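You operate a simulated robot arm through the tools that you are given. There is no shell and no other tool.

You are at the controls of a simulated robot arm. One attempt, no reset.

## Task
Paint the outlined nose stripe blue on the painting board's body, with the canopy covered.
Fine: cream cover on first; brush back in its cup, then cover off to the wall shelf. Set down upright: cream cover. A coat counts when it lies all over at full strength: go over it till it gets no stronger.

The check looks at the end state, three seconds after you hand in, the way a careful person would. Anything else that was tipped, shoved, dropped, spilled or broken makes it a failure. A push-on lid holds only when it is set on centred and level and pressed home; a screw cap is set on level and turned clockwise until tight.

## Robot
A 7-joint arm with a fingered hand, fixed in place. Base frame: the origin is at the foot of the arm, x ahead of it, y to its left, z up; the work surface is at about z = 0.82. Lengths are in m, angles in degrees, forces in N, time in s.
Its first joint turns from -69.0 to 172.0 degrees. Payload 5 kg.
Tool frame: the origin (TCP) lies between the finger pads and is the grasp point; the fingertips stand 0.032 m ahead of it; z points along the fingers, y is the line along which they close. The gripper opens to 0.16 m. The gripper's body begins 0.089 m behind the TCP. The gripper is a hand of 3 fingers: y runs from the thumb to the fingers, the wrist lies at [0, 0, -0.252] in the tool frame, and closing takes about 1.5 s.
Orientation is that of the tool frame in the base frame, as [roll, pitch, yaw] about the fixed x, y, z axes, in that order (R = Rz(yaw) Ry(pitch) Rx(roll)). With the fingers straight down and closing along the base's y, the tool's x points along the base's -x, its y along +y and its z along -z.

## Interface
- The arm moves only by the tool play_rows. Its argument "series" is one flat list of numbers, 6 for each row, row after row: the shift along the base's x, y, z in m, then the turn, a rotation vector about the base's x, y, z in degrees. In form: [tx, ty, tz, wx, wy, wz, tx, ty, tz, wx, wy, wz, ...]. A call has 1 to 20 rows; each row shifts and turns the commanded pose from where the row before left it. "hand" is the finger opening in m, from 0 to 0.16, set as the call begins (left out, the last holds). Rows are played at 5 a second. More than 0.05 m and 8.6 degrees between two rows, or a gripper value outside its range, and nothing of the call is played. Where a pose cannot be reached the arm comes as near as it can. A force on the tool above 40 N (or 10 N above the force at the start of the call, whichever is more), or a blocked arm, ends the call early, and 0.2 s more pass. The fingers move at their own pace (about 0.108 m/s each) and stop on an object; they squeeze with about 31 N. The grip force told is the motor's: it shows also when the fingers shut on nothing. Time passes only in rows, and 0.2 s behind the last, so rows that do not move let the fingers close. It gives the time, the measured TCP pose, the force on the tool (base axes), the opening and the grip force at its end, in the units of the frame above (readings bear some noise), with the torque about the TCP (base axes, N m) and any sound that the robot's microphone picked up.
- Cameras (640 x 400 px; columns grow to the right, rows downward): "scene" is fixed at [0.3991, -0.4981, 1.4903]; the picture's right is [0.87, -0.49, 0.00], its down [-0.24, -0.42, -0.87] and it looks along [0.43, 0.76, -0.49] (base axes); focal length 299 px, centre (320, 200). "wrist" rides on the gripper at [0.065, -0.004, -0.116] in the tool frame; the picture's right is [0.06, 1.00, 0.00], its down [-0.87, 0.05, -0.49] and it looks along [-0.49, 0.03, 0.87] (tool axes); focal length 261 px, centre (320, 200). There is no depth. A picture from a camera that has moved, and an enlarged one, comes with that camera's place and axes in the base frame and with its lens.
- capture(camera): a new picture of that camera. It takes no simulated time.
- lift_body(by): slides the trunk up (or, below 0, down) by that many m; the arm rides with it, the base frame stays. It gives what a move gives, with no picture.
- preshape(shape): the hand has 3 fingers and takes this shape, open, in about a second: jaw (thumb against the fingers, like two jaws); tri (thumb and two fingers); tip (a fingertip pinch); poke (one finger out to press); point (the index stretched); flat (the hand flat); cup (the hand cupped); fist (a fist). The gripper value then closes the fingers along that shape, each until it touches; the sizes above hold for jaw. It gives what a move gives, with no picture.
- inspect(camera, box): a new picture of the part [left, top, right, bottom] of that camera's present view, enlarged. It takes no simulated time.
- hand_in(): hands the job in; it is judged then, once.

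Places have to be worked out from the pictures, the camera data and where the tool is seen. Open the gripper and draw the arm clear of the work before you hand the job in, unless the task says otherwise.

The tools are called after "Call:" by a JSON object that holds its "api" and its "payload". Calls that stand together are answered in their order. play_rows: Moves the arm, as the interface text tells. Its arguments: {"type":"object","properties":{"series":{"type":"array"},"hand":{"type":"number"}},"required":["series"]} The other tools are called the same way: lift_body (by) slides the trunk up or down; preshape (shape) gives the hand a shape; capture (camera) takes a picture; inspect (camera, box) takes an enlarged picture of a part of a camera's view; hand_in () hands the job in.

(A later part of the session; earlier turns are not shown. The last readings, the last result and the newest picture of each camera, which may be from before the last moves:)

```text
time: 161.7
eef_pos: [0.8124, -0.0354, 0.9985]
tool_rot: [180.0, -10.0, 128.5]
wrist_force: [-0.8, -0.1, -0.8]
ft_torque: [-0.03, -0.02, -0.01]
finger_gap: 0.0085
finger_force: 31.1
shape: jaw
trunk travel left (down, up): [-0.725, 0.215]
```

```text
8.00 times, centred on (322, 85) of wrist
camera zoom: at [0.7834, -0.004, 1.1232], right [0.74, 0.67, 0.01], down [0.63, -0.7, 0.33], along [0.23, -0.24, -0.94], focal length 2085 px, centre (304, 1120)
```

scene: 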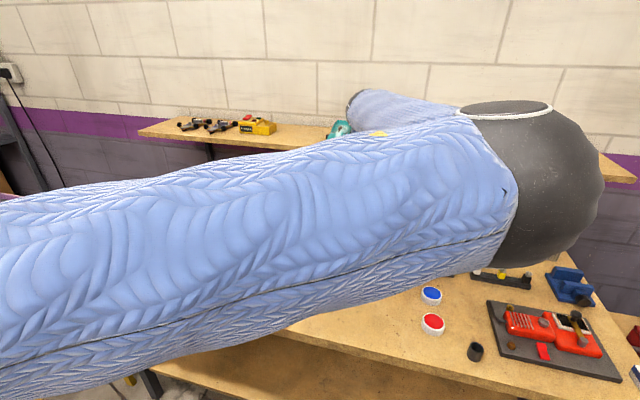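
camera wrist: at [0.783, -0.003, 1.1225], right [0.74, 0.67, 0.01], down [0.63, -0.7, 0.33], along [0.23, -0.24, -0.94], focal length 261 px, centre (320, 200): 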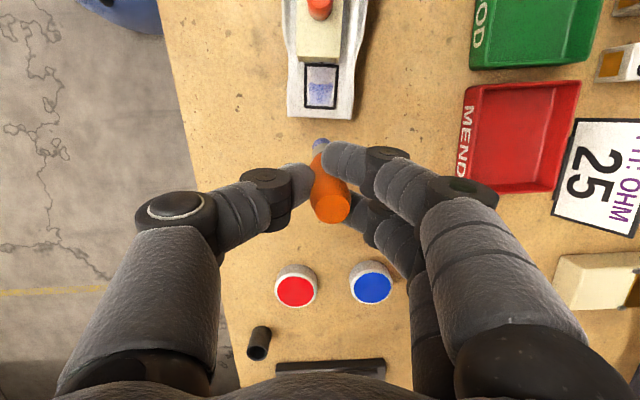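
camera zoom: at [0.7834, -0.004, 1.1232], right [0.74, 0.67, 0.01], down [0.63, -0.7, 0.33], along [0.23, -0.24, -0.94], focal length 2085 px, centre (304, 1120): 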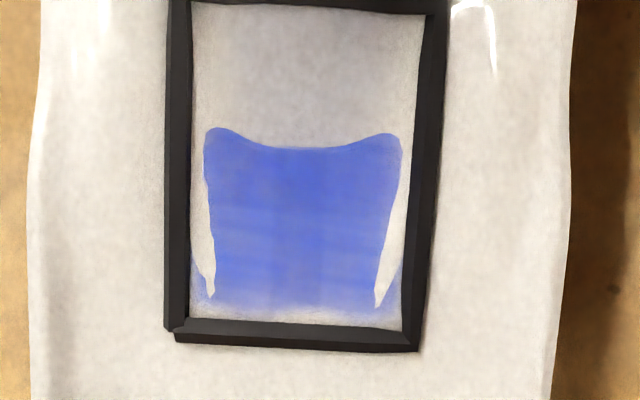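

The colour is near even now, but the frame seems to have shifted slightly in view. I'll check whether the car has crept again.

Call:
{"api": "inspect", "payload": {"camera": "wrist", "box": [260, 50, 380, 140]}}

Call:
{"api": "capture", "payload": {"camera": "wrist"}}

```text
4.44 times, centred on (320, 95) of wrist
camera zoom: at [0.7834, -0.004, 1.1232], right [0.74, 0.67, 0.01], down [0.63, -0.7, 0.33], along [0.23, -0.24, -0.94], focal length 1158 px, centre (320, 667)
```

zoom: 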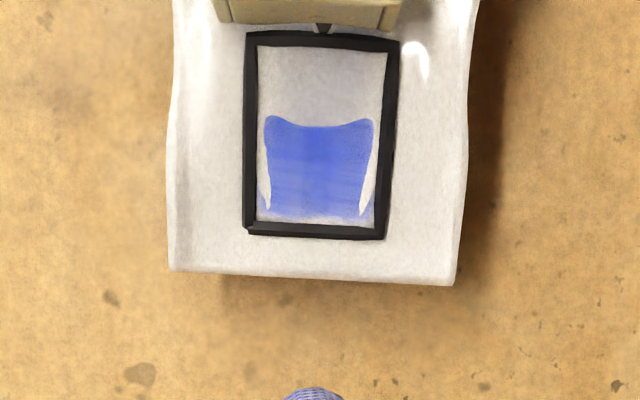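

```text
taken
camera wrist: at [0.7834, -0.004, 1.1232], right [0.74, 0.67, 0.01], down [0.63, -0.7, 0.33], along [0.23, -0.24, -0.94], focal length 261 px, centre (320, 200)
```

wrist: 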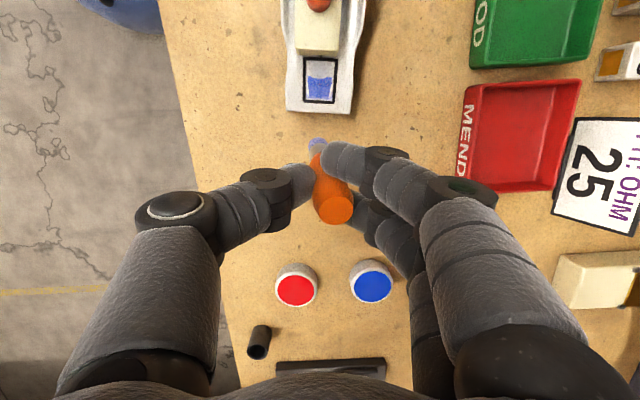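

The car has crept another ~4 mm while I worked the nose row, so for the rear row I'll use only light pressure. First I'll reload at the blue dish, keeping the tilt.

Call:
{"api": "play_rows", "payload": {"series": [0, 0, 0.03, 0, 0, 0, 0.0333, -0.0174, 0, 0, 0, 0, 0.0333, -0.0174, 0, 0, 0, 0, 0.0333, -0.0174, 0, 0, 0, 0, 0.0333, -0.0174, 0, 0, 0, 0, 0.0331, -0.0173, 0, 0, 0, 0, 0, 0, -0.03, 0, 0, 0, 0, 0, -0.03, 0, 0, 0, 0, 0, 0, 0, 0, 0]}}

Call:
{"api": "capture", "payload": {"camera": "wrist"}}

Call:
{"api": "inspect", "payload": {"camera": "wrist", "box": [240, 80, 400, 200]}}

```text
time: 163.7
eef_pos: [0.977, -0.1222, 0.9686]
tool_rot: [-179.9, -10.0, 128.5]
wrist_force: [0.5, 0.3, -0.7]
ft_torque: [0.01, -0.03, -0.02]
finger_gap: 0.0086
finger_force: 31.0
shape: jaw
trunk travel left (down, up): [-0.725, 0.215]
```

```text
taken
camera wrist: at [0.9478, -0.0901, 1.0937], right [0.74, 0.67, 0.01], down [0.63, -0.7, 0.33], along [0.23, -0.24, -0.94], focal length 261 px, centre (320, 200)
```

wrist: 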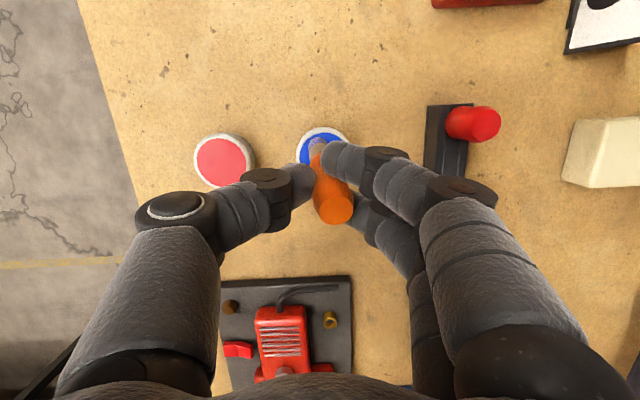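

```text
3.33 times, centred on (320, 140) of wrist
camera zoom: at [0.9478, -0.0901, 1.0937], right [0.74, 0.67, 0.01], down [0.63, -0.7, 0.33], along [0.23, -0.24, -0.94], focal length 869 px, centre (320, 400)
```

zoom: 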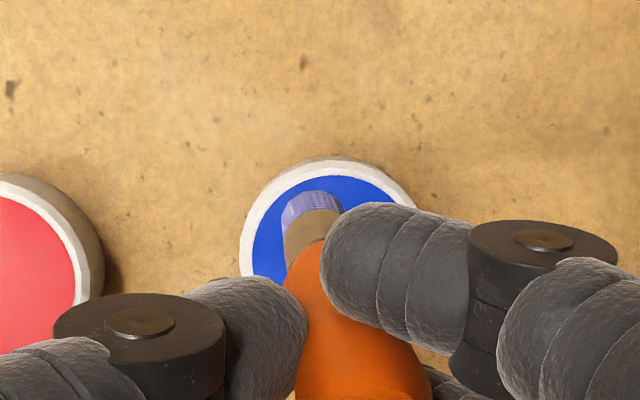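

Call:
{"api": "play_rows", "payload": {"series": [0, 0, -0.02, 0, 0, 0, 0, 0, -0.014, 0, 0, 0, 0, 0, 0, 0, 0, 0]}}

Call:
{"api": "play_rows", "payload": {"series": [0, 0, -0.002, 0, 0, 0, 0, 0, 0, 0, 0, 0]}}

Call:
{"api": "play_rows", "payload": {"series": [0, 0, -0.0015, 0, 0, 0, 0, 0, 0, 0, 0, 0]}}

```text
time: 164.5
eef_pos: [0.9799, -0.1233, 0.9339]
tool_rot: [-179.9, -10.0, 128.5]
wrist_force: [-0.1, -0.8, -0.1]
ft_torque: [0.01, -0.02, 0.03]
finger_gap: 0.0087
finger_force: 31.5
shape: jaw
trunk travel left (down, up): [-0.725, 0.215]
```

```text
time: 165.1
eef_pos: [0.9799, -0.1219, 0.9321]
tool_rot: [180.0, -9.9, 128.5]
wrist_force: [0.3, 1.1, 0.0]
ft_torque: [0.01, 0.0, 0.02]
finger_gap: 0.0087
finger_force: 31.1
shape: jaw
trunk travel left (down, up): [-0.725, 0.215]
```

```text
time: 165.7
eef_pos: [0.9782, -0.1224, 0.932]
tool_rot: [-179.9, -10.0, 128.5]
wrist_force: [1.1, 0.6, 5.9]
ft_torque: [0.03, 0.01, -0.02]
finger_gap: 0.0089
finger_force: 30.8
shape: jaw
trunk travel left (down, up): [-0.725, 0.215]
```

In contact with the paint. I'll dwell, lift and travel back over the rear row.

Call:
{"api": "play_rows", "payload": {"series": [0, 0, 0, 0, 0, 0, 0, 0, 0, 0, 0, 0, 0, 0, 0, 0, 0, 0, 0, 0, 0, 0, 0, 0, 0, 0, 0, 0, 0, 0, 0, 0, 0, 0, 0, 0, 0, 0, 0.02, 0, 0, 0, 0, 0, 0.04, 0, 0, 0, 0, 0, 0.04, 0, 0, 0, 0, 0, 0, 0, 0, 0]}}

Call:
{"api": "play_rows", "payload": {"series": [-0.0344, 0.0221, 0, 0, 0, 0, -0.0344, 0.0221, 0, 0, 0, 0, -0.0344, 0.0221, 0, 0, 0, 0, -0.0344, 0.0221, 0, 0, 0, 0, -0.0344, 0.0221, 0, 0, 0, 0, -0.0344, 0.0221, 0, 0, 0, 0, 0, 0, -0.03, 0, 0, 0, 0, 0, -0.03, 0, 0, 0, 0, 0, 0, 0, 0, 0]}}

Call:
{"api": "inspect", "payload": {"camera": "wrist", "box": [240, 80, 400, 200]}}

```text
time: 167.9
eef_pos: [0.9803, -0.1217, 1.0319]
tool_rot: [-179.9, -9.9, 128.6]
wrist_force: [0.0, -0.5, -0.1]
ft_torque: [0.01, 0.05, -0.01]
finger_gap: 0.0087
finger_force: 31.1
shape: jaw
trunk travel left (down, up): [-0.725, 0.215]
```

```text
time: 169.9
eef_pos: [0.7735, 0.0087, 0.9713]
tool_rot: [-180.0, -10.0, 128.6]
wrist_force: [0.9, 0.8, 0.0]
ft_torque: [0.01, 0.0, 0.0]
finger_gap: 0.0088
finger_force: 30.9
shape: jaw
trunk travel left (down, up): [-0.725, 0.215]
```

```text
3.33 times, centred on (320, 140) of wrist
camera zoom: at [0.7443, 0.0411, 1.0953], right [0.74, 0.67, 0.01], down [0.63, -0.7, 0.33], along [0.23, -0.24, -0.94], focal length 869 px, centre (320, 400)
```

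zoom: 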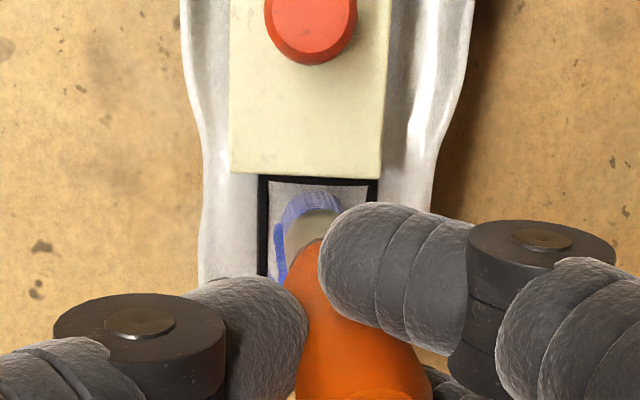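

Call:
{"api": "play_rows", "payload": {"series": [0.0002, 0.0014, -0.005, 0, 0, 0, 0, 0, -0.004, 0, 0, 0, 0, 0, 0, 0, 0, 0]}}

Call:
{"api": "play_rows", "payload": {"series": [0, 0, -0.0015, 0, 0, 0, 0, 0, 0, 0, 0, 0]}}

Call:
{"api": "play_rows", "payload": {"series": [0, 0, -0.001, 0, 0, 0, 0, 0, 0, 0, 0, 0]}}

Call:
{"api": "play_rows", "payload": {"series": [0, 0, -0.001, 0, 0, 0, 0, 0, 0, 0, 0, 0]}}

```text
time: 170.7
eef_pos: [0.7759, 0.0103, 0.961]
tool_rot: [-179.9, -10.0, 128.5]
wrist_force: [-0.1, 0.3, -0.7]
ft_torque: [0.0, -0.04, 0.0]
finger_gap: 0.0086
finger_force: 31.0
shape: jaw
trunk travel left (down, up): [-0.725, 0.215]
```

```text
time: 171.3
eef_pos: [0.7751, 0.0112, 0.9608]
tool_rot: [180.0, -10.0, 128.5]
wrist_force: [0.0, -0.6, -0.2]
ft_torque: [-0.01, -0.02, -0.01]
finger_gap: 0.0086
finger_force: 30.0
shape: jaw
trunk travel left (down, up): [-0.725, 0.215]
```

```text
time: 171.9
eef_pos: [0.7739, 0.0091, 0.9596]
tool_rot: [-180.0, -10.1, 128.5]
wrist_force: [-0.4, -0.1, -0.2]
ft_torque: [-0.01, 0.02, -0.03]
finger_gap: 0.0088
finger_force: 31.1
shape: jaw
trunk travel left (down, up): [-0.725, 0.215]
```

```text
time: 172.5
eef_pos: [0.7751, 0.0094, 0.9586]
tool_rot: [180.0, -9.9, 128.5]
wrist_force: [0.3, 0.9, -0.3]
ft_torque: [-0.01, -0.02, -0.01]
finger_gap: 0.0089
finger_force: 31.6
shape: jaw
trunk travel left (down, up): [-0.725, 0.215]
```

Call:
{"api": "play_rows", "payload": {"series": [0, 0, -0.001, 0, 0, 0, 0, 0, 0, 0, 0, 0]}}

Call:
{"api": "play_rows", "payload": {"series": [0, 0, -0.001, 0, 0, 0, 0, 0, 0, 0, 0, 0]}}

Call:
{"api": "inspect", "payload": {"camera": "wrist", "box": [240, 80, 400, 200]}}

```text
time: 173.1
eef_pos: [0.7737, 0.0102, 0.9574]
tool_rot: [-180.0, -9.9, 128.5]
wrist_force: [0.9, -0.2, 2.9]
ft_torque: [0.0, 0.02, -0.01]
finger_gap: 0.0087
finger_force: 31.3
shape: jaw
trunk travel left (down, up): [-0.725, 0.215]
```

```text
time: 173.7
eef_pos: [0.7728, 0.0115, 0.9574]
tool_rot: [180.0, -9.9, 128.5]
wrist_force: [0.8, -1.8, 8.7]
ft_torque: [0.02, -0.05, -0.03]
finger_gap: 0.009
finger_force: 31.2
shape: jaw
trunk travel left (down, up): [-0.725, 0.215]
```

```text
3.33 times, centred on (320, 140) of wrist
camera zoom: at [0.7432, 0.0428, 1.0817], right [0.74, 0.67, 0.01], down [0.63, -0.7, 0.33], along [0.23, -0.24, -0.94], focal length 869 px, centre (320, 400)
```

zoom: 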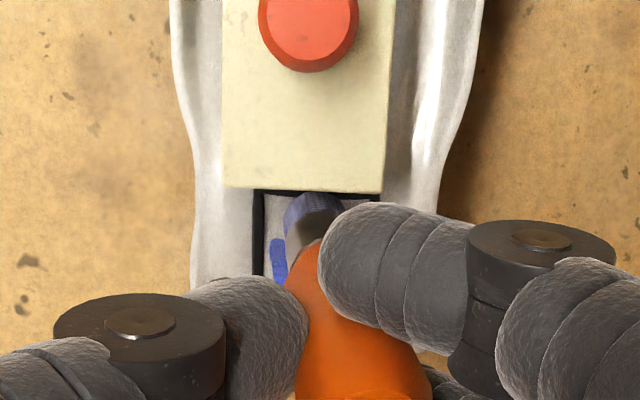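

Rear-row contact at about 8 N. I'll ease a touch and sweep laterally with light pressure.

Call:
{"api": "play_rows", "payload": {"series": [0.0031, 0.0025, 0.0004, 0, 0, 0, 0.0031, 0.0025, 0, 0, 0, 0, -0.0031, -0.0025, 0, 0, 0, 0, -0.0031, -0.0025, 0, 0, 0, 0, -0.0031, -0.0025, 0, 0, 0, 0, -0.0031, -0.0025, 0, 0, 0, 0, 0.0031, 0.0025, 0, 0, 0, 0, 0.0031, 0.0025, 0, 0, 0, 0, 0.0031, 0.0025, 0, 0, 0, 0, 0.0031, 0.0025, 0, 0, 0, 0, -0.0031, -0.0025, 0, 0, 0, 0, -0.0031, -0.0025, 0, 0, 0, 0, -0.0031, -0.0025, 0, 0, 0, 0, -0.0031, -0.0025, 0, 0, 0, 0, 0.0031, 0.0025, 0, 0, 0, 0, 0.0031, 0.0025, 0, 0, 0, 0]}}

Call:
{"api": "play_rows", "payload": {"series": [0.0031, 0.0025, 0, 0, 0, 0, 0.0031, 0.0025, 0, 0, 0, 0, -0.0031, -0.0025, 0, 0, 0, 0, -0.0031, -0.0025, 0, 0, 0, 0, -0.0031, -0.0025, 0, 0, 0, 0, -0.0031, -0.0025, 0, 0, 0, 0, 0.0031, 0.0025, 0, 0, 0, 0, 0.0031, 0.0025, 0, 0, 0, 0, 0.0031, 0.0025, 0, 0, 0, 0, 0.0031, 0.0025, 0, 0, 0, 0, -0.0031, -0.0025, 0, 0, 0, 0, -0.0031, -0.0025, 0, 0, 0, 0, -0.0031, -0.0025, 0, 0, 0, 0, -0.0031, -0.0025, 0, 0, 0, 0, 0.0031, 0.0025, 0, 0, 0, 0, 0.0031, 0.0025, 0, 0, 0, 0]}}

Call:
{"api": "inspect", "payload": {"camera": "wrist", "box": [240, 80, 400, 200]}}

```text
time: 177.1
eef_pos: [0.7734, 0.0107, 0.9569]
tool_rot: [180.0, -10.1, 128.5]
wrist_force: [-1.3, -2.6, 6.6]
ft_torque: [-0.03, 0.15, 0.06]
finger_gap: 0.0086
finger_force: 31.1
shape: jaw
trunk travel left (down, up): [-0.725, 0.215]
```

```text
time: 180.5
eef_pos: [0.773, 0.0104, 0.9568]
tool_rot: [-179.9, -10.0, 128.4]
wrist_force: [-0.6, -2.2, 7.3]
ft_torque: [-0.06, 0.06, 0.04]
finger_gap: 0.0086
finger_force: 31.3
shape: jaw
trunk travel left (down, up): [-0.725, 0.215]
```

```text
3.33 times, centred on (320, 140) of wrist
camera zoom: at [0.7432, 0.0424, 1.0812], right [0.74, 0.67, 0.01], down [0.63, -0.7, 0.33], along [0.23, -0.24, -0.94], focal length 869 px, centre (320, 400)
```

zoom: 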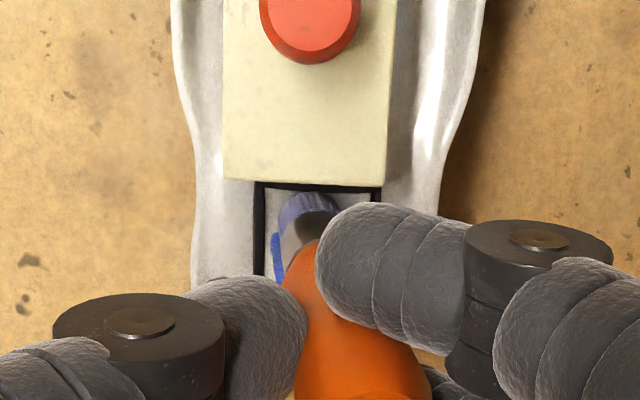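

The car crept about 2 mm more, so I'll lift and look at the patch and the car before continuing with even lighter strokes.

Call:
{"api": "play_rows", "payload": {"series": [0, 0, 0.01, 0, 0, 0, 0.0125, -0.0156, 0.02, 0, 0, 0, 0.0125, -0.0156, 0.02, 0, 0, 0, 0.0135, -0.0165, 0, 0, 0, 0, 0, 0, 0, 0, 0, 0]}}

Call:
{"api": "inspect", "payload": {"camera": "wrist", "box": [260, 50, 380, 140]}}

Call:
{"api": "inspect", "payload": {"camera": "wrist", "box": [290, 50, 354, 100]}}

```text
time: 181.7
eef_pos: [0.8121, -0.0378, 1.0055]
tool_rot: [-180.0, -10.0, 128.5]
wrist_force: [0.4, 1.0, -0.5]
ft_torque: [0.01, 0.01, 0.02]
finger_gap: 0.0086
finger_force: 31.1
shape: jaw
trunk travel left (down, up): [-0.725, 0.215]
```

```text
4.44 times, centred on (320, 95) of wrist
camera zoom: at [0.7819, -0.0053, 1.1303], right [0.74, 0.67, 0.01], down [0.63, -0.7, 0.33], along [0.23, -0.24, -0.94], focal length 1158 px, centre (320, 667)
```

zoom: 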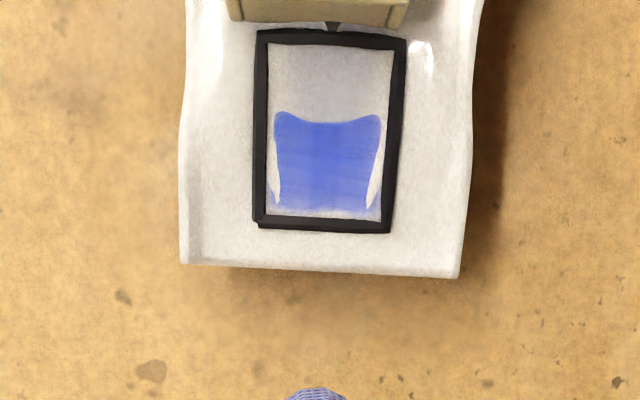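

```text
8.00 times, centred on (322, 75) of wrist
camera zoom: at [0.7819, -0.0053, 1.1303], right [0.74, 0.67, 0.01], down [0.63, -0.7, 0.33], along [0.23, -0.24, -0.94], focal length 2085 px, centre (304, 1200)
```

zoom: 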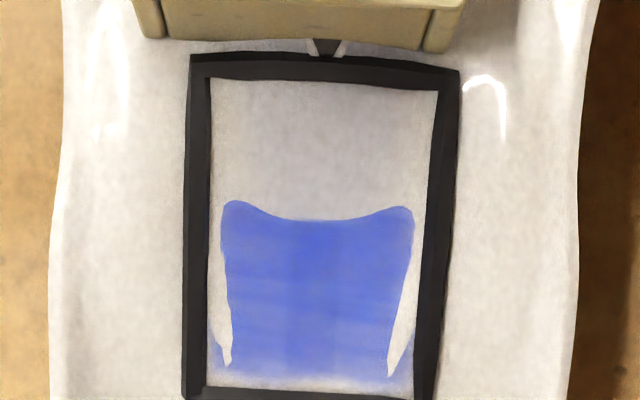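

The patch is now an even strong blue where visible, with only the very front edge a bit paler. The car sits about 10 mm tailward of its start, with its nose centre at (0.786, -0.005). I'll continue on the rear row with a very light touch.

Call:
{"api": "play_rows", "payload": {"series": [-0.0137, 0.0165, 0, 0, 0, 0, -0.0137, 0.0165, 0, 0, 0, 0, -0.0137, 0.0164, -0.01, 0, 0, 0, 0, 0, -0.02, 0, 0, 0, 0, 0, -0.0135, 0, 0, 0, 0, 0, 0, 0, 0, 0]}}

Call:
{"api": "play_rows", "payload": {"series": [0, 0, -0.0015, 0, 0, 0, 0, 0, 0, 0, 0, 0]}}

Call:
{"api": "play_rows", "payload": {"series": [0, 0, -0.001, 0, 0, 0, 0, 0, 0, 0, 0, 0]}}

Call:
{"api": "inspect", "payload": {"camera": "wrist", "box": [240, 80, 400, 200]}}

```text
time: 183.1
eef_pos: [0.7731, 0.0116, 0.9613]
tool_rot: [179.9, -9.9, 128.5]
wrist_force: [-0.4, 0.4, -0.6]
ft_torque: [0.01, -0.02, -0.01]
finger_gap: 0.0085
finger_force: 31.1
shape: jaw
trunk travel left (down, up): [-0.725, 0.215]
```

```text
time: 183.7
eef_pos: [0.7713, 0.0116, 0.9603]
tool_rot: [180.0, -10.1, 128.5]
wrist_force: [-0.1, -0.2, 0.0]
ft_torque: [-0.05, 0.0, -0.02]
finger_gap: 0.0087
finger_force: 30.8
shape: jaw
trunk travel left (down, up): [-0.725, 0.215]
```

```text
time: 184.3
eef_pos: [0.7714, 0.0124, 0.9598]
tool_rot: [-180.0, -10.0, 128.4]
wrist_force: [0.2, 0.0, -0.2]
ft_torque: [-0.03, -0.01, 0.0]
finger_gap: 0.0087
finger_force: 31.3
shape: jaw
trunk travel left (down, up): [-0.725, 0.215]
```

```text
3.33 times, centred on (320, 140) of wrist
camera zoom: at [0.741, 0.0439, 1.0844], right [0.74, 0.67, 0.01], down [0.63, -0.7, 0.33], along [0.23, -0.24, -0.94], focal length 869 px, centre (320, 400)
```

zoom: 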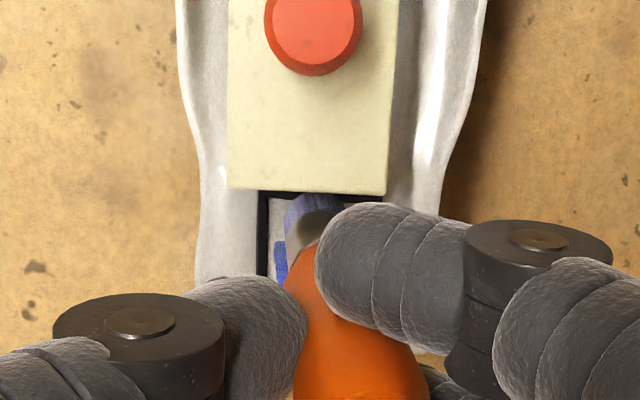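

Call:
{"api": "play_rows", "payload": {"series": [0.0008, 0.0006, -0.001, 0, 0, 0, 0, 0, 0, 0, 0, 0]}}

Call:
{"api": "play_rows", "payload": {"series": [0, 0, -0.0007, 0, 0, 0, 0, 0, 0, 0, 0, 0]}}

```text
time: 184.9
eef_pos: [0.7708, 0.0128, 0.9592]
tool_rot: [-180.0, -10.0, 128.4]
wrist_force: [0.5, -0.8, -0.6]
ft_torque: [-0.02, 0.02, -0.03]
finger_gap: 0.0083
finger_force: 31.4
shape: jaw
trunk travel left (down, up): [-0.725, 0.215]
```

```text
time: 185.5
eef_pos: [0.7718, 0.0129, 0.9577]
tool_rot: [180.0, -10.0, 128.5]
wrist_force: [-0.1, -0.1, -0.5]
ft_torque: [0.02, -0.01, 0.01]
finger_gap: 0.0083
finger_force: 31.2
shape: jaw
trunk travel left (down, up): [-0.725, 0.215]
```

Call:
{"api": "play_rows", "payload": {"series": [0, 0, -0.0007, 0, 0, 0, 0, 0, 0, 0, 0, 0]}}

Call:
{"api": "play_rows", "payload": {"series": [0, 0, -0.0005, 0, 0, 0, 0, 0, 0, 0, 0, 0]}}

```text
time: 186.1
eef_pos: [0.7715, 0.0132, 0.9582]
tool_rot: [180.0, -10.0, 128.5]
wrist_force: [-0.5, 0.8, -0.4]
ft_torque: [0.02, 0.0, 0.01]
finger_gap: 0.0084
finger_force: 31.4
shape: jaw
trunk travel left (down, up): [-0.725, 0.215]
```

```text
time: 186.7
eef_pos: [0.7711, 0.0127, 0.9576]
tool_rot: [-180.0, -10.0, 128.5]
wrist_force: [0.5, 0.0, 4.0]
ft_torque: [0.01, -0.06, -0.03]
finger_gap: 0.0086
finger_force: 31.5
shape: jaw
trunk travel left (down, up): [-0.725, 0.215]
```

Light contact of 4 N on the rear row. I'll sweep laterally several times here.

Call:
{"api": "play_rows", "payload": {"series": [0.0031, 0.0025, 0, 0, 0, 0, 0.0031, 0.0025, 0, 0, 0, 0, -0.0031, -0.0025, 0, 0, 0, 0, -0.0031, -0.0025, 0, 0, 0, 0, -0.0031, -0.0025, 0, 0, 0, 0, -0.0031, -0.0025, 0, 0, 0, 0, 0.0031, 0.0025, 0, 0, 0, 0, 0.0031, 0.0025, 0, 0, 0, 0, 0.0031, 0.0025, 0, 0, 0, 0, 0.0031, 0.0025, 0, 0, 0, 0, -0.0031, -0.0025, 0, 0, 0, 0, -0.0031, -0.0025, 0, 0, 0, 0, -0.0031, -0.0025, 0, 0, 0, 0, -0.0031, -0.0025, 0, 0, 0, 0, 0.0031, 0.0025, 0, 0, 0, 0, 0.0031, 0.0025, 0, 0, 0, 0]}}

Call:
{"api": "play_rows", "payload": {"series": [0.0031, 0.0025, 0, 0, 0, 0, 0.0031, 0.0025, 0, 0, 0, 0, -0.0031, -0.0025, 0, 0, 0, 0, -0.0031, -0.0025, 0, 0, 0, 0, -0.0031, -0.0025, 0, 0, 0, 0, -0.0031, -0.0025, 0, 0, 0, 0, 0.0031, 0.0025, 0, 0, 0, 0, 0.0031, 0.0025, 0, 0, 0, 0, 0.0031, 0.0025, 0, 0, 0, 0, 0.0031, 0.0025, 0, 0, 0, 0, -0.0031, -0.0025, 0, 0, 0, 0, -0.0031, -0.0025, 0, 0, 0, 0, -0.0031, -0.0025, 0, 0, 0, 0, -0.0031, -0.0025, 0, 0, 0, 0, 0.0031, 0.0025, 0, 0, 0, 0, 0.0031, 0.0025, 0, 0, 0, 0]}}

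Call:
{"api": "inspect", "payload": {"camera": "wrist", "box": [240, 80, 400, 200]}}

```text
time: 190.1
eef_pos: [0.7721, 0.0128, 0.9578]
tool_rot: [180.0, -10.1, 128.5]
wrist_force: [0.1, -1.1, 0.2]
ft_torque: [0.04, -0.01, 0.02]
finger_gap: 0.0083
finger_force: 30.9
shape: jaw
trunk travel left (down, up): [-0.725, 0.215]
```

```text
time: 193.5
eef_pos: [0.772, 0.0128, 0.9569]
tool_rot: [180.0, -9.9, 128.4]
wrist_force: [-2.1, -0.6, 4.9]
ft_torque: [-0.06, 0.12, 0.0]
finger_gap: 0.0085
finger_force: 30.8
shape: jaw
trunk travel left (down, up): [-0.725, 0.215]
```

```text
3.33 times, centred on (320, 140) of wrist
camera zoom: at [0.7416, 0.0446, 1.0819], right [0.74, 0.67, 0.01], down [0.63, -0.7, 0.33], along [0.23, -0.24, -0.94], focal length 869 px, centre (320, 400)
```

zoom: 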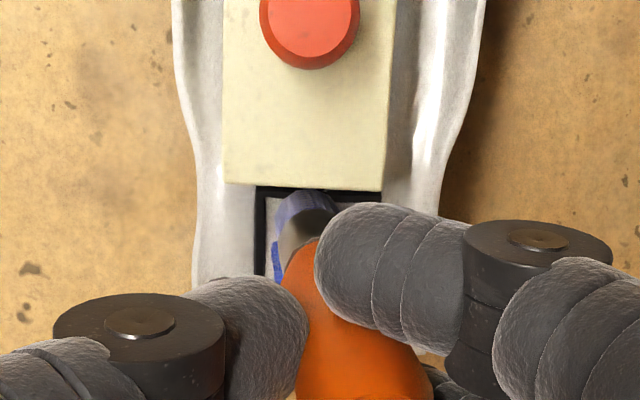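

I'll now draw the brush nose-ward down the slope to the middle row, a direction that doesn't push the car back, and sweep there lightly.

Call:
{"api": "play_rows", "payload": {"series": [0.0015, -0.0019, -0.0012, 0, 0, 0, 0.0015, -0.0019, -0.0012, 0, 0, 0, 0.0015, -0.0019, -0.0012, 0, 0, 0, 0.0015, -0.0018, -0.0012, 0, 0, 0, 0, 0, 0, 0, 0, 0]}}

Call:
{"api": "play_rows", "payload": {"series": [0, 0, -0.0005, 0, 0, 0, 0, 0, 0, 0, 0, 0]}}

```text
time: 194.7
eef_pos: [0.7764, 0.0044, 0.9547]
tool_rot: [180.0, -10.0, 128.5]
wrist_force: [1.2, -1.2, 19.6]
ft_torque: [0.4, 0.16, -0.04]
finger_gap: 0.0086
finger_force: 30.8
shape: jaw
trunk travel left (down, up): [-0.725, 0.215]
```

```text
time: 195.3
eef_pos: [0.7776, 0.0053, 0.9541]
tool_rot: [-180.0, -10.1, 128.6]
wrist_force: [1.6, -1.7, 22.1]
ft_torque: [0.34, 0.11, 0.0]
finger_gap: 0.0092
finger_force: 31.3
shape: jaw
trunk travel left (down, up): [-0.725, 0.215]
```

That pressed too hard (22 N) because the slope is flatter here than I assumed. I'll ease up 2 mm straight away.

Call:
{"api": "play_rows", "payload": {"series": [0, 0, 0.002, 0, 0, 0, 0, 0, 0, 0, 0, 0]}}

```text
time: 195.9
eef_pos: [0.7766, 0.0048, 0.9548]
tool_rot: [-180.0, -9.9, 128.7]
wrist_force: [0.4, 0.3, 9.6]
ft_torque: [0.22, 0.07, -0.06]
finger_gap: 0.0089
finger_force: 30.8
shape: jaw
trunk travel left (down, up): [-0.725, 0.215]
```

Call:
{"api": "play_rows", "payload": {"series": [0, 0, 0.0008, 0, 0, 0, 0, 0, 0, 0, 0, 0]}}

Call:
{"api": "inspect", "payload": {"camera": "wrist", "box": [240, 80, 400, 200]}}

```text
time: 196.5
eef_pos: [0.7776, 0.0045, 0.9551]
tool_rot: [-179.9, -10.0, 128.5]
wrist_force: [0.4, -0.1, 0.1]
ft_torque: [-0.02, -0.05, -0.02]
finger_gap: 0.0085
finger_force: 30.8
shape: jaw
trunk travel left (down, up): [-0.725, 0.215]
```

```text
3.33 times, centred on (320, 140) of wrist
camera zoom: at [0.7474, 0.0372, 1.0798], right [0.74, 0.67, 0.01], down [0.63, -0.7, 0.33], along [0.23, -0.24, -0.94], focal length 869 px, centre (320, 400)
```

zoom: 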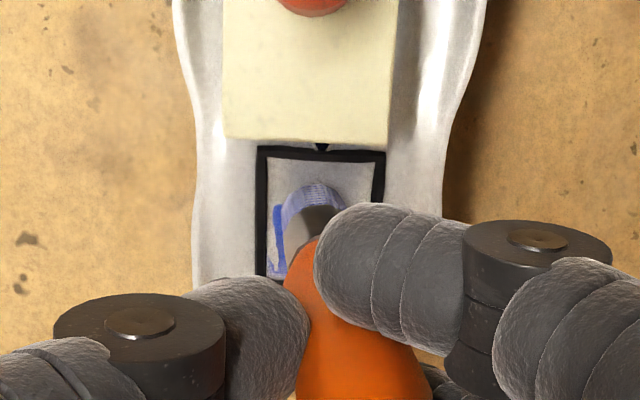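

Call:
{"api": "play_rows", "payload": {"series": [0, 0, -0.0006, 0, 0, 0, 0, 0, 0, 0, 0, 0]}}

Call:
{"api": "play_rows", "payload": {"series": [0, 0, -0.0005, 0, 0, 0, 0, 0, 0, 0, 0, 0]}}

```text
time: 197.1
eef_pos: [0.7776, 0.0046, 0.9541]
tool_rot: [179.9, -10.0, 128.5]
wrist_force: [-0.1, 0.1, -0.6]
ft_torque: [0.01, 0.01, 0.02]
finger_gap: 0.0088
finger_force: 30.9
shape: jaw
trunk travel left (down, up): [-0.725, 0.215]
```

```text
time: 197.7
eef_pos: [0.7767, 0.0058, 0.9546]
tool_rot: [180.0, -10.1, 128.5]
wrist_force: [0.0, -0.5, 0.1]
ft_torque: [0.03, 0.01, -0.01]
finger_gap: 0.0085
finger_force: 31.1
shape: jaw
trunk travel left (down, up): [-0.725, 0.215]
```

Call:
{"api": "play_rows", "payload": {"series": [0, 0, -0.0006, 0, 0, 0, 0, 0, 0, 0, 0, 0]}}

Call:
{"api": "play_rows", "payload": {"series": [0, 0, -0.0005, 0, 0, 0, 0, 0, 0, 0, 0, 0]}}

```text
time: 198.3
eef_pos: [0.7771, 0.0056, 0.9537]
tool_rot: [-179.9, -10.0, 128.5]
wrist_force: [-0.2, 0.1, 0.2]
ft_torque: [-0.02, 0.02, 0.04]
finger_gap: 0.0087
finger_force: 31.3
shape: jaw
trunk travel left (down, up): [-0.725, 0.215]
```

```text
time: 198.9
eef_pos: [0.7785, 0.0052, 0.953]
tool_rot: [-179.9, -10.1, 128.5]
wrist_force: [-0.4, 0.0, -0.5]
ft_torque: [0.01, -0.01, -0.02]
finger_gap: 0.0086
finger_force: 31.6
shape: jaw
trunk travel left (down, up): [-0.725, 0.215]
```

Call:
{"api": "play_rows", "payload": {"series": [0, 0, -0.001, 0, 0, 0, 0, 0, 0, 0, 0, 0]}}

Call:
{"api": "play_rows", "payload": {"series": [0, 0, -0.0007, 0, 0, 0, 0, 0, 0, 0, 0, 0]}}

Call:
{"api": "inspect", "payload": {"camera": "wrist", "box": [240, 80, 400, 200]}}

```text
time: 199.5
eef_pos: [0.7782, 0.0055, 0.9512]
tool_rot: [-180.0, -9.9, 128.6]
wrist_force: [-0.5, -0.1, 0.0]
ft_torque: [0.0, -0.02, 0.01]
finger_gap: 0.0081
finger_force: 31.1
shape: jaw
trunk travel left (down, up): [-0.725, 0.215]
```

```text
time: 200.1
eef_pos: [0.7769, 0.0052, 0.9511]
tool_rot: [-179.9, -10.0, 128.5]
wrist_force: [-0.3, 0.7, 0.6]
ft_torque: [0.01, -0.03, -0.02]
finger_gap: 0.0088
finger_force: 30.9
shape: jaw
trunk travel left (down, up): [-0.725, 0.215]
```

```text
3.33 times, centred on (320, 140) of wrist
camera zoom: at [0.7482, 0.0372, 1.0757], right [0.74, 0.67, 0.01], down [0.63, -0.7, 0.33], along [0.23, -0.24, -0.94], focal length 869 px, centre (320, 400)
```

zoom: 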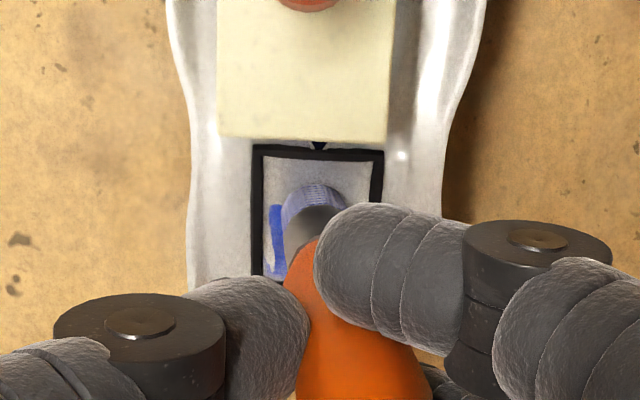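

Call:
{"api": "play_rows", "payload": {"series": [0, 0, -0.001, 0, 0, 0, 0, 0, 0, 0, 0, 0]}}

Call:
{"api": "play_rows", "payload": {"series": [0, 0, -0.0007, 0, 0, 0, 0, 0, 0, 0, 0, 0]}}

```text
time: 200.7
eef_pos: [0.7777, 0.0047, 0.9508]
tool_rot: [180.0, -10.0, 128.4]
wrist_force: [0.3, -1.3, 6.2]
ft_torque: [0.02, -0.03, -0.01]
finger_gap: 0.0088
finger_force: 30.6
shape: jaw
trunk travel left (down, up): [-0.725, 0.215]
```

```text
time: 201.3
eef_pos: [0.7779, 0.0057, 0.951]
tool_rot: [179.9, -10.0, 128.5]
wrist_force: [1.7, -1.6, 13.5]
ft_torque: [-0.02, -0.03, -0.02]
finger_gap: 0.0086
finger_force: 30.8
shape: jaw
trunk travel left (down, up): [-0.725, 0.215]
```

Call:
{"api": "play_rows", "payload": {"series": [0, 0, 0.001, 0, 0, 0, 0.0031, 0.0025, 0, 0, 0, 0, 0.0031, 0.0025, 0, 0, 0, 0, -0.0031, -0.0025, 0, 0, 0, 0, -0.0031, -0.0025, 0, 0, 0, 0, -0.0031, -0.0025, 0, 0, 0, 0, -0.0031, -0.0025, 0, 0, 0, 0, 0.0031, 0.0025, 0, 0, 0, 0, 0.0031, 0.0025, 0, 0, 0, 0, 0.0031, 0.0025, 0, 0, 0, 0, 0.0031, 0.0025, 0, 0, 0, 0, -0.0031, -0.0025, 0, 0, 0, 0, -0.0031, -0.0025, 0, 0, 0, 0, -0.0031, -0.0025, 0, 0, 0, 0, -0.0031, -0.0025, 0, 0, 0, 0, 0.0031, 0.0025, 0, 0, 0, 0, 0.0031, 0.0025, 0, 0, 0, 0]}}

Call:
{"api": "play_rows", "payload": {"series": [0.0031, 0.0025, 0, 0, 0, 0, 0.0031, 0.0025, 0, 0, 0, 0, -0.0031, -0.0025, 0, 0, 0, 0, -0.0031, -0.0025, 0, 0, 0, 0, -0.0031, -0.0025, 0, 0, 0, 0, -0.0031, -0.0025, 0, 0, 0, 0, 0.0031, 0.0025, 0, 0, 0, 0, 0.0031, 0.0025, 0, 0, 0, 0, 0.0031, 0.0025, 0, 0, 0, 0, 0.0031, 0.0025, 0, 0, 0, 0, -0.0031, -0.0025, 0, 0, 0, 0, -0.0031, -0.0025, 0, 0, 0, 0, -0.0031, -0.0025, 0, 0, 0, 0, -0.0031, -0.0025, 0, 0, 0, 0, 0.0031, 0.0025, 0, 0, 0, 0, 0.0031, 0.0025, 0, 0, 0, 0]}}

Call:
{"api": "play_rows", "payload": {"series": [0, 0, 0.01, 0, 0, 0, 0.0125, -0.0156, 0.02, 0, 0, 0, 0.0125, -0.0156, 0.02, 0, 0, 0, 0.0085, -0.011, 0.004, 0, 0, 0, 0, 0, 0, 0, 0, 0]}}

Call:
{"api": "inspect", "payload": {"camera": "wrist", "box": [260, 50, 380, 140]}}

Call:
{"api": "inspect", "payload": {"camera": "wrist", "box": [290, 50, 354, 100]}}

```text
time: 204.9
eef_pos: [0.7766, 0.006, 0.9507]
tool_rot: [-180.0, -10.0, 128.5]
wrist_force: [-0.5, -0.9, 4.0]
ft_torque: [-0.04, 0.08, 0.04]
finger_gap: 0.0086
finger_force: 31.4
shape: jaw
trunk travel left (down, up): [-0.725, 0.215]
```

```text
time: 208.3
eef_pos: [0.7775, 0.0058, 0.9492]
tool_rot: [-179.9, -10.0, 128.4]
wrist_force: [-0.6, -0.8, 1.4]
ft_torque: [-0.02, 0.03, 0.04]
finger_gap: 0.0081
finger_force: 31.2
shape: jaw
trunk travel left (down, up): [-0.725, 0.215]
```

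```text
time: 209.5
eef_pos: [0.8124, -0.0339, 1.0045]
tool_rot: [-179.9, -10.1, 128.5]
wrist_force: [-0.4, -0.1, -0.8]
ft_torque: [0.0, 0.0, 0.01]
finger_gap: 0.0085
finger_force: 30.8
shape: jaw
trunk travel left (down, up): [-0.725, 0.215]
```

```text
4.44 times, centred on (320, 95) of wrist
camera zoom: at [0.7828, -0.0026, 1.1296], right [0.74, 0.67, 0.01], down [0.63, -0.7, 0.33], along [0.23, -0.24, -0.94], focal length 1158 px, centre (320, 667)
```

zoom: 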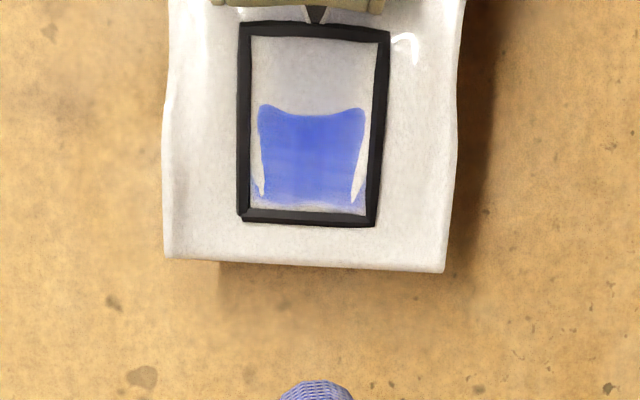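

```text
8.00 times, centred on (322, 75) of wrist
camera zoom: at [0.7828, -0.0026, 1.1296], right [0.74, 0.67, 0.01], down [0.63, -0.7, 0.33], along [0.23, -0.24, -0.94], focal length 2085 px, centre (304, 1200)
```

zoom: 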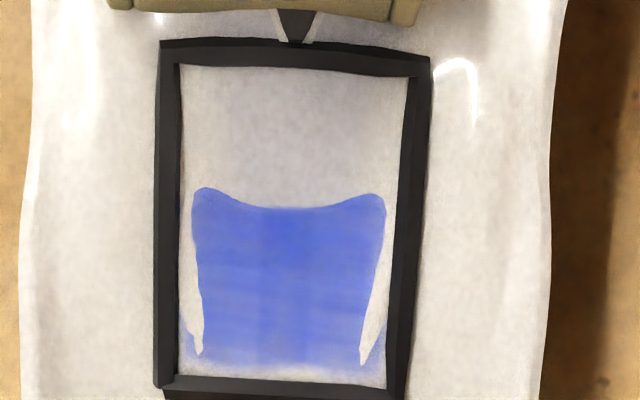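

Call:
{"api": "inspect", "payload": {"camera": "wrist", "box": [260, 250, 420, 350]}}

Call:
{"api": "inspect", "payload": {"camera": "wrist", "box": [306, 70, 338, 95]}}

```text
4.00 times, centred on (340, 300) of wrist
camera zoom: at [0.7828, -0.0026, 1.1296], right [0.74, 0.67, 0.01], down [0.63, -0.7, 0.33], along [0.23, -0.24, -0.94], focal length 1043 px, centre (240, -200)
```

zoom: 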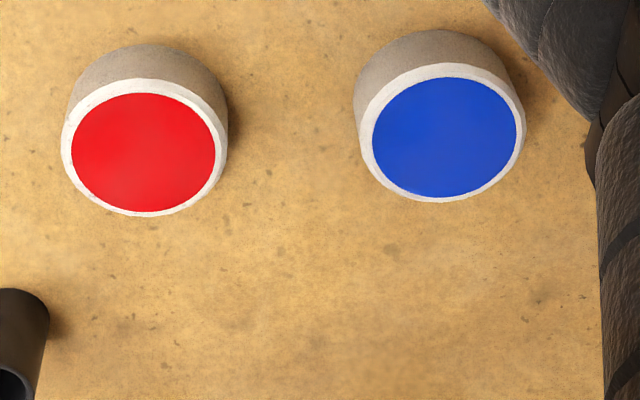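

```text
16.00 times, centred on (322, 82) of wrist
camera zoom: at [0.7828, -0.0026, 1.1296], right [0.74, 0.67, 0.01], down [0.63, -0.7, 0.33], along [0.23, -0.24, -0.94], focal length 4170 px, centre (288, 2080)
```

zoom: 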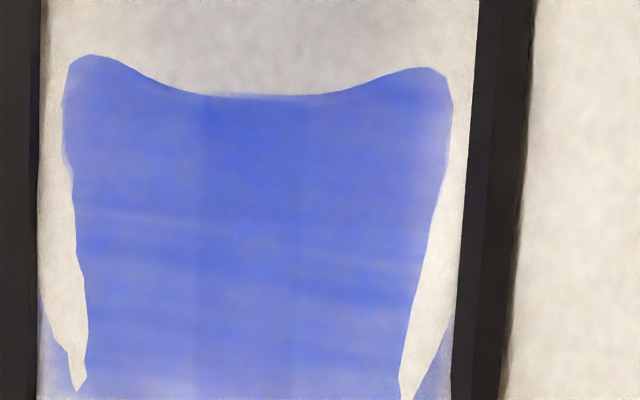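

The nose row is still paler than the middle, so it isn't at full strength yet. I'll sweep the nose row with light contact next, aiming about 14 mm behind the nose tip.

Call:
{"api": "play_rows", "payload": {"series": [-0.0156, 0.0155, 0, 0, 0, 0, -0.0157, 0.0156, -0.013, 0, 0, 0, 0, 0, -0.02, 0, 0, 0, 0, 0, -0.0195, 0, 0, 0, 0, 0, 0, 0, 0, 0]}}

Call:
{"api": "play_rows", "payload": {"series": [0, 0, -0.001, 0, 0, 0, 0, 0, 0, 0, 0, 0]}}

Call:
{"api": "play_rows", "payload": {"series": [0, 0, -0.001, 0, 0, 0, 0, 0, 0, 0, 0, 0]}}

Call:
{"api": "inspect", "payload": {"camera": "wrist", "box": [240, 80, 400, 200]}}

```text
time: 210.7
eef_pos: [0.7799, -0.0055, 0.9531]
tool_rot: [-180.0, -10.0, 128.5]
wrist_force: [0.3, 0.6, -0.5]
ft_torque: [0.0, 0.0, -0.02]
finger_gap: 0.0083
finger_force: 31.1
shape: jaw
trunk travel left (down, up): [-0.725, 0.215]
```

```text
time: 211.3
eef_pos: [0.7805, -0.0055, 0.9521]
tool_rot: [-180.0, -10.0, 128.4]
wrist_force: [-0.4, -0.6, -0.7]
ft_torque: [0.0, 0.03, 0.0]
finger_gap: 0.0084
finger_force: 31.0
shape: jaw
trunk travel left (down, up): [-0.725, 0.215]
```

```text
time: 211.9
eef_pos: [0.7799, -0.0051, 0.9504]
tool_rot: [180.0, -10.1, 128.5]
wrist_force: [0.3, 0.3, -0.3]
ft_torque: [0.0, -0.03, 0.0]
finger_gap: 0.0083
finger_force: 31.3
shape: jaw
trunk travel left (down, up): [-0.725, 0.215]
```

```text
3.33 times, centred on (320, 140) of wrist
camera zoom: at [0.75, 0.0269, 1.0749], right [0.74, 0.67, 0.01], down [0.63, -0.7, 0.33], along [0.23, -0.24, -0.94], focal length 869 px, centre (320, 400)
```

zoom: 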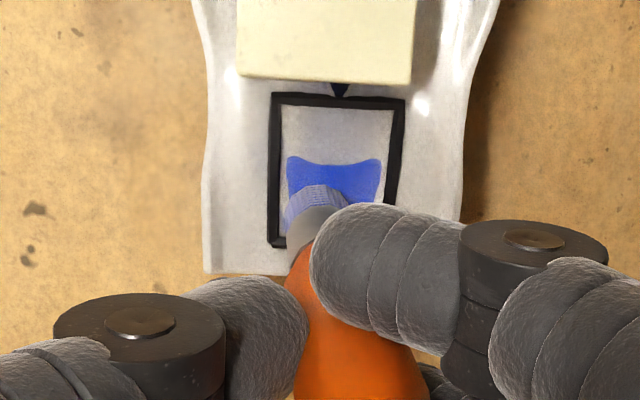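

The tip is about 5 mm toward the bench front from the patch's centre line. I'll shift it across and then make light contact.

Call:
{"api": "play_rows", "payload": {"series": [0.0039, 0.0031, 0, 0, 0, 0, 0, 0, -0.001, 0, 0, 0, 0, 0, 0, 0, 0, 0]}}

Call:
{"api": "play_rows", "payload": {"series": [0, 0, -0.001, 0, 0, 0, 0, 0, 0, 0, 0, 0]}}

Call:
{"api": "play_rows", "payload": {"series": [0, 0, -0.0007, 0, 0, 0, 0, 0, 0, 0, 0, 0]}}

```text
time: 212.7
eef_pos: [0.7837, -0.0027, 0.9488]
tool_rot: [179.9, -10.0, 128.5]
wrist_force: [0.3, 0.1, -0.2]
ft_torque: [-0.04, 0.01, -0.02]
finger_gap: 0.0081
finger_force: 31.4
shape: jaw
trunk travel left (down, up): [-0.725, 0.215]
```

```text
time: 213.3
eef_pos: [0.7841, -0.0018, 0.9473]
tool_rot: [180.0, -10.0, 128.5]
wrist_force: [0.5, 0.6, -0.2]
ft_torque: [-0.01, -0.02, 0.0]
finger_gap: 0.0084
finger_force: 30.9
shape: jaw
trunk travel left (down, up): [-0.725, 0.215]
```

```text
time: 213.9
eef_pos: [0.7843, -0.0033, 0.9482]
tool_rot: [180.0, -10.1, 128.5]
wrist_force: [0.2, 0.1, 2.7]
ft_torque: [0.04, -0.01, 0.0]
finger_gap: 0.0082
finger_force: 30.7
shape: jaw
trunk travel left (down, up): [-0.725, 0.215]
```

Very light contact of 2.7 N on the nose row. I'll sweep several cycles here.

Call:
{"api": "play_rows", "payload": {"series": [0.0031, 0.0025, 0, 0, 0, 0, 0.0031, 0.0025, 0, 0, 0, 0, -0.0031, -0.0025, 0, 0, 0, 0, -0.0031, -0.0025, 0, 0, 0, 0, -0.0031, -0.0025, 0, 0, 0, 0, -0.0031, -0.0025, 0, 0, 0, 0, 0.0031, 0.0025, 0, 0, 0, 0, 0.0031, 0.0025, 0, 0, 0, 0, 0.0031, 0.0025, 0, 0, 0, 0, 0.0031, 0.0025, 0, 0, 0, 0, -0.0031, -0.0025, 0, 0, 0, 0, -0.0031, -0.0025, 0, 0, 0, 0, -0.0031, -0.0025, 0, 0, 0, 0, -0.0031, -0.0025, 0, 0, 0, 0, 0.0031, 0.0025, 0, 0, 0, 0, 0.0031, 0.0025, 0, 0, 0, 0]}}

Call:
{"api": "play_rows", "payload": {"series": [0.0031, 0.0025, 0, 0, 0, 0, 0.0031, 0.0025, 0, 0, 0, 0, -0.0031, -0.0025, 0, 0, 0, 0, -0.0031, -0.0025, 0, 0, 0, 0, -0.0031, -0.0025, 0, 0, 0, 0, -0.0031, -0.0025, 0, 0, 0, 0, 0.0031, 0.0025, 0, 0, 0, 0, 0.0031, 0.0025, 0, 0, 0, 0, 0.0031, 0.0025, 0, 0, 0, 0, 0.0031, 0.0025, 0, 0, 0, 0, -0.0031, -0.0025, 0, 0, 0, 0, -0.0031, -0.0025, 0, 0, 0, 0, -0.0031, -0.0025, 0, 0, 0, 0, -0.0031, -0.0025, 0, 0, 0, 0, 0.0031, 0.0025, 0, 0, 0, 0, 0.0031, 0.0025, 0, 0, 0, 0]}}

Call:
{"api": "play_rows", "payload": {"series": [0, 0, 0.01, 0, 0, 0, 0.0125, -0.0156, 0.02, 0, 0, 0, 0.0125, -0.0156, 0.02, 0, 0, 0, 0.0025, -0.0028, 0.006, 0, 0, 0, 0, 0, 0, 0, 0, 0]}}

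Call:
{"api": "inspect", "payload": {"camera": "wrist", "box": [260, 50, 380, 140]}}

Call:
{"api": "inspect", "payload": {"camera": "wrist", "box": [290, 50, 354, 100]}}

```text
time: 217.3
eef_pos: [0.7845, -0.0016, 0.9487]
tool_rot: [-180.0, -10.0, 128.5]
wrist_force: [0.8, -1.8, 0.7]
ft_torque: [0.01, -0.01, 0.0]
finger_gap: 0.0079
finger_force: 31.1
shape: jaw
trunk travel left (down, up): [-0.725, 0.215]
```

```text
time: 220.7
eef_pos: [0.7838, -0.0032, 0.9473]
tool_rot: [-180.0, -10.0, 128.4]
wrist_force: [0.1, -0.4, 0.7]
ft_torque: [-0.02, 0.02, 0.0]
finger_gap: 0.0083
finger_force: 31.4
shape: jaw
trunk travel left (down, up): [-0.725, 0.215]
```

```text
time: 221.9
eef_pos: [0.812, -0.0381, 1.0042]
tool_rot: [180.0, -10.0, 128.4]
wrist_force: [0.4, 0.6, -0.4]
ft_torque: [-0.02, 0.01, -0.01]
finger_gap: 0.0082
finger_force: 30.8
shape: jaw
trunk travel left (down, up): [-0.725, 0.215]
```

```text
4.44 times, centred on (320, 95) of wrist
camera zoom: at [0.7818, -0.0053, 1.1284], right [0.74, 0.67, 0.01], down [0.63, -0.7, 0.33], along [0.23, -0.24, -0.94], focal length 1158 px, centre (320, 667)
```

zoom: 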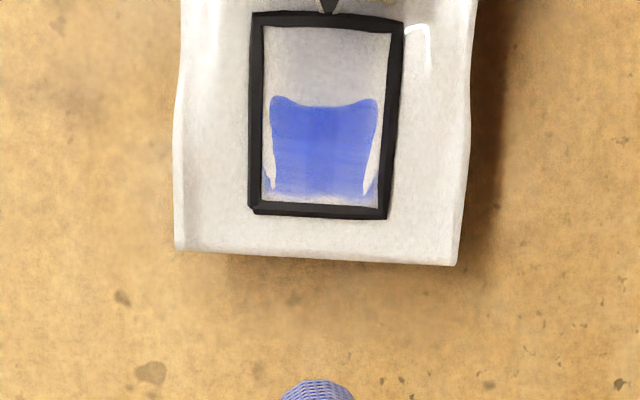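

```text
8.00 times, centred on (322, 75) of wrist
camera zoom: at [0.7818, -0.0053, 1.1284], right [0.74, 0.67, 0.01], down [0.63, -0.7, 0.33], along [0.23, -0.24, -0.94], focal length 2085 px, centre (304, 1200)
```

zoom: 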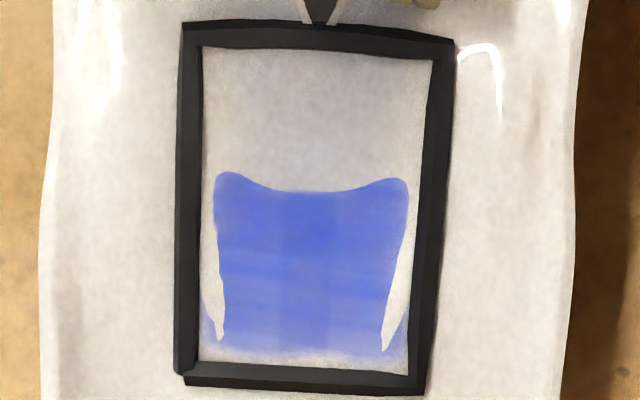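

The light sweeps didn't move the car, and the colour is nearly even. I'll take a high-zoom baseline to compare strength after more passes.

Call:
{"api": "inspect", "payload": {"camera": "wrist", "box": [306, 68, 338, 93]}}

```text
16.00 times, centred on (322, 80) of wrist
camera zoom: at [0.7818, -0.0053, 1.1284], right [0.74, 0.67, 0.01], down [0.63, -0.7, 0.33], along [0.23, -0.24, -0.94], focal length 4170 px, centre (288, 2112)
```

zoom: 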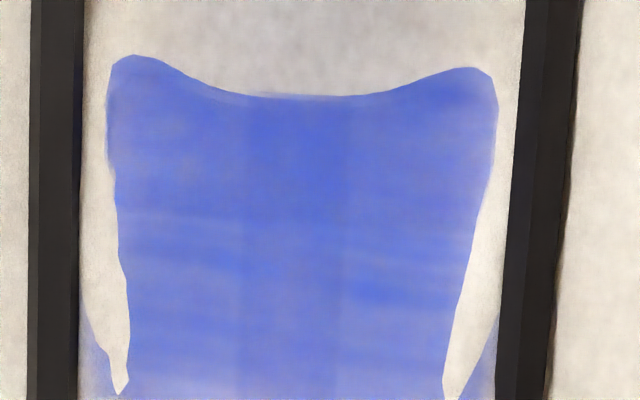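

Faint column differences remain, so it isn't saturated everywhere yet. I'll reload once more and repeat light sweeps on all three rows.

Call:
{"api": "play_rows", "payload": {"series": [0, 0, 0.03, 0, 0, 0, 0.0333, -0.0168, 0, 0, 0, 0, 0.0333, -0.0168, 0, 0, 0, 0, 0.0333, -0.0168, 0, 0, 0, 0, 0.0333, -0.0168, 0, 0, 0, 0, 0.0335, -0.017, 0, 0, 0, 0, 0, 0, -0.035, 0, 0, 0, 0, 0, -0.035, 0, 0, 0, 0, 0, -0.025, 0, 0, 0, 0, 0, 0, 0, 0, 0]}}

Call:
{"api": "inspect", "payload": {"camera": "wrist", "box": [240, 80, 400, 200]}}

```text
time: 224.1
eef_pos: [0.9779, -0.12, 0.938]
tool_rot: [-179.9, -10.0, 128.6]
wrist_force: [-0.9, 0.3, -0.2]
ft_torque: [-0.05, -0.03, 0.0]
finger_gap: 0.008
finger_force: 31.2
shape: jaw
trunk travel left (down, up): [-0.725, 0.215]
```

```text
3.33 times, centred on (320, 140) of wrist
camera zoom: at [0.9479, -0.0882, 1.0633], right [0.74, 0.67, 0.01], down [0.63, -0.7, 0.33], along [0.23, -0.24, -0.94], focal length 869 px, centre (320, 400)
```

zoom: 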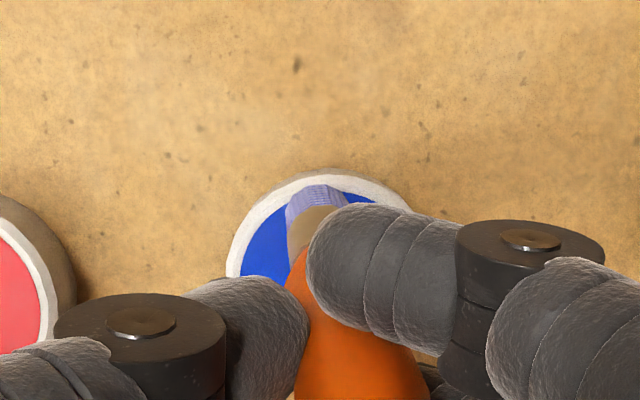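

The tip is close to the dish's near rim, so I'll shift 5 mm further in before touching the paint.

Call:
{"api": "play_rows", "payload": {"series": [0.003, -0.004, 0, 0, 0, 0, 0, 0, -0.004, 0, 0, 0, 0, 0, 0, 0, 0, 0]}}

Call:
{"api": "play_rows", "payload": {"series": [0, 0, -0.0015, 0, 0, 0, 0, 0, 0, 0, 0, 0]}}

Call:
{"api": "play_rows", "payload": {"series": [0, 0, -0.001, 0, 0, 0, 0, 0, 0, 0, 0, 0]}}

Call:
{"api": "inspect", "payload": {"camera": "wrist", "box": [240, 80, 400, 200]}}

```text
time: 224.9
eef_pos: [0.9805, -0.1247, 0.9334]
tool_rot: [-180.0, -9.9, 128.5]
wrist_force: [-0.4, 0.2, 0.1]
ft_torque: [-0.01, 0.02, 0.01]
finger_gap: 0.008
finger_force: 31.0
shape: jaw
trunk travel left (down, up): [-0.725, 0.215]
```

```text
time: 225.5
eef_pos: [0.9801, -0.1246, 0.9334]
tool_rot: [180.0, -10.0, 128.5]
wrist_force: [-0.3, -1.0, 0.5]
ft_torque: [0.01, 0.01, 0.01]
finger_gap: 0.0079
finger_force: 30.9
shape: jaw
trunk travel left (down, up): [-0.725, 0.215]
```

```text
time: 226.1
eef_pos: [0.9808, -0.1246, 0.9321]
tool_rot: [-180.0, -10.0, 128.5]
wrist_force: [-0.1, -0.4, 0.0]
ft_torque: [0.01, 0.02, 0.0]
finger_gap: 0.0079
finger_force: 31.0
shape: jaw
trunk travel left (down, up): [-0.725, 0.215]
```

```text
3.33 times, centred on (320, 140) of wrist
camera zoom: at [0.9512, -0.0924, 1.0562], right [0.74, 0.67, 0.01], down [0.63, -0.7, 0.33], along [0.23, -0.24, -0.94], focal length 869 px, centre (320, 400)
```

zoom: 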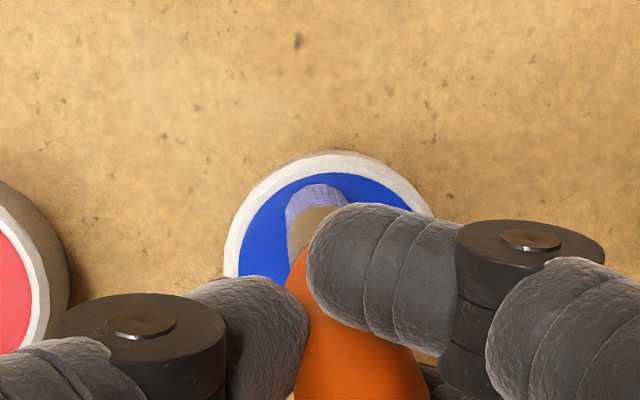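

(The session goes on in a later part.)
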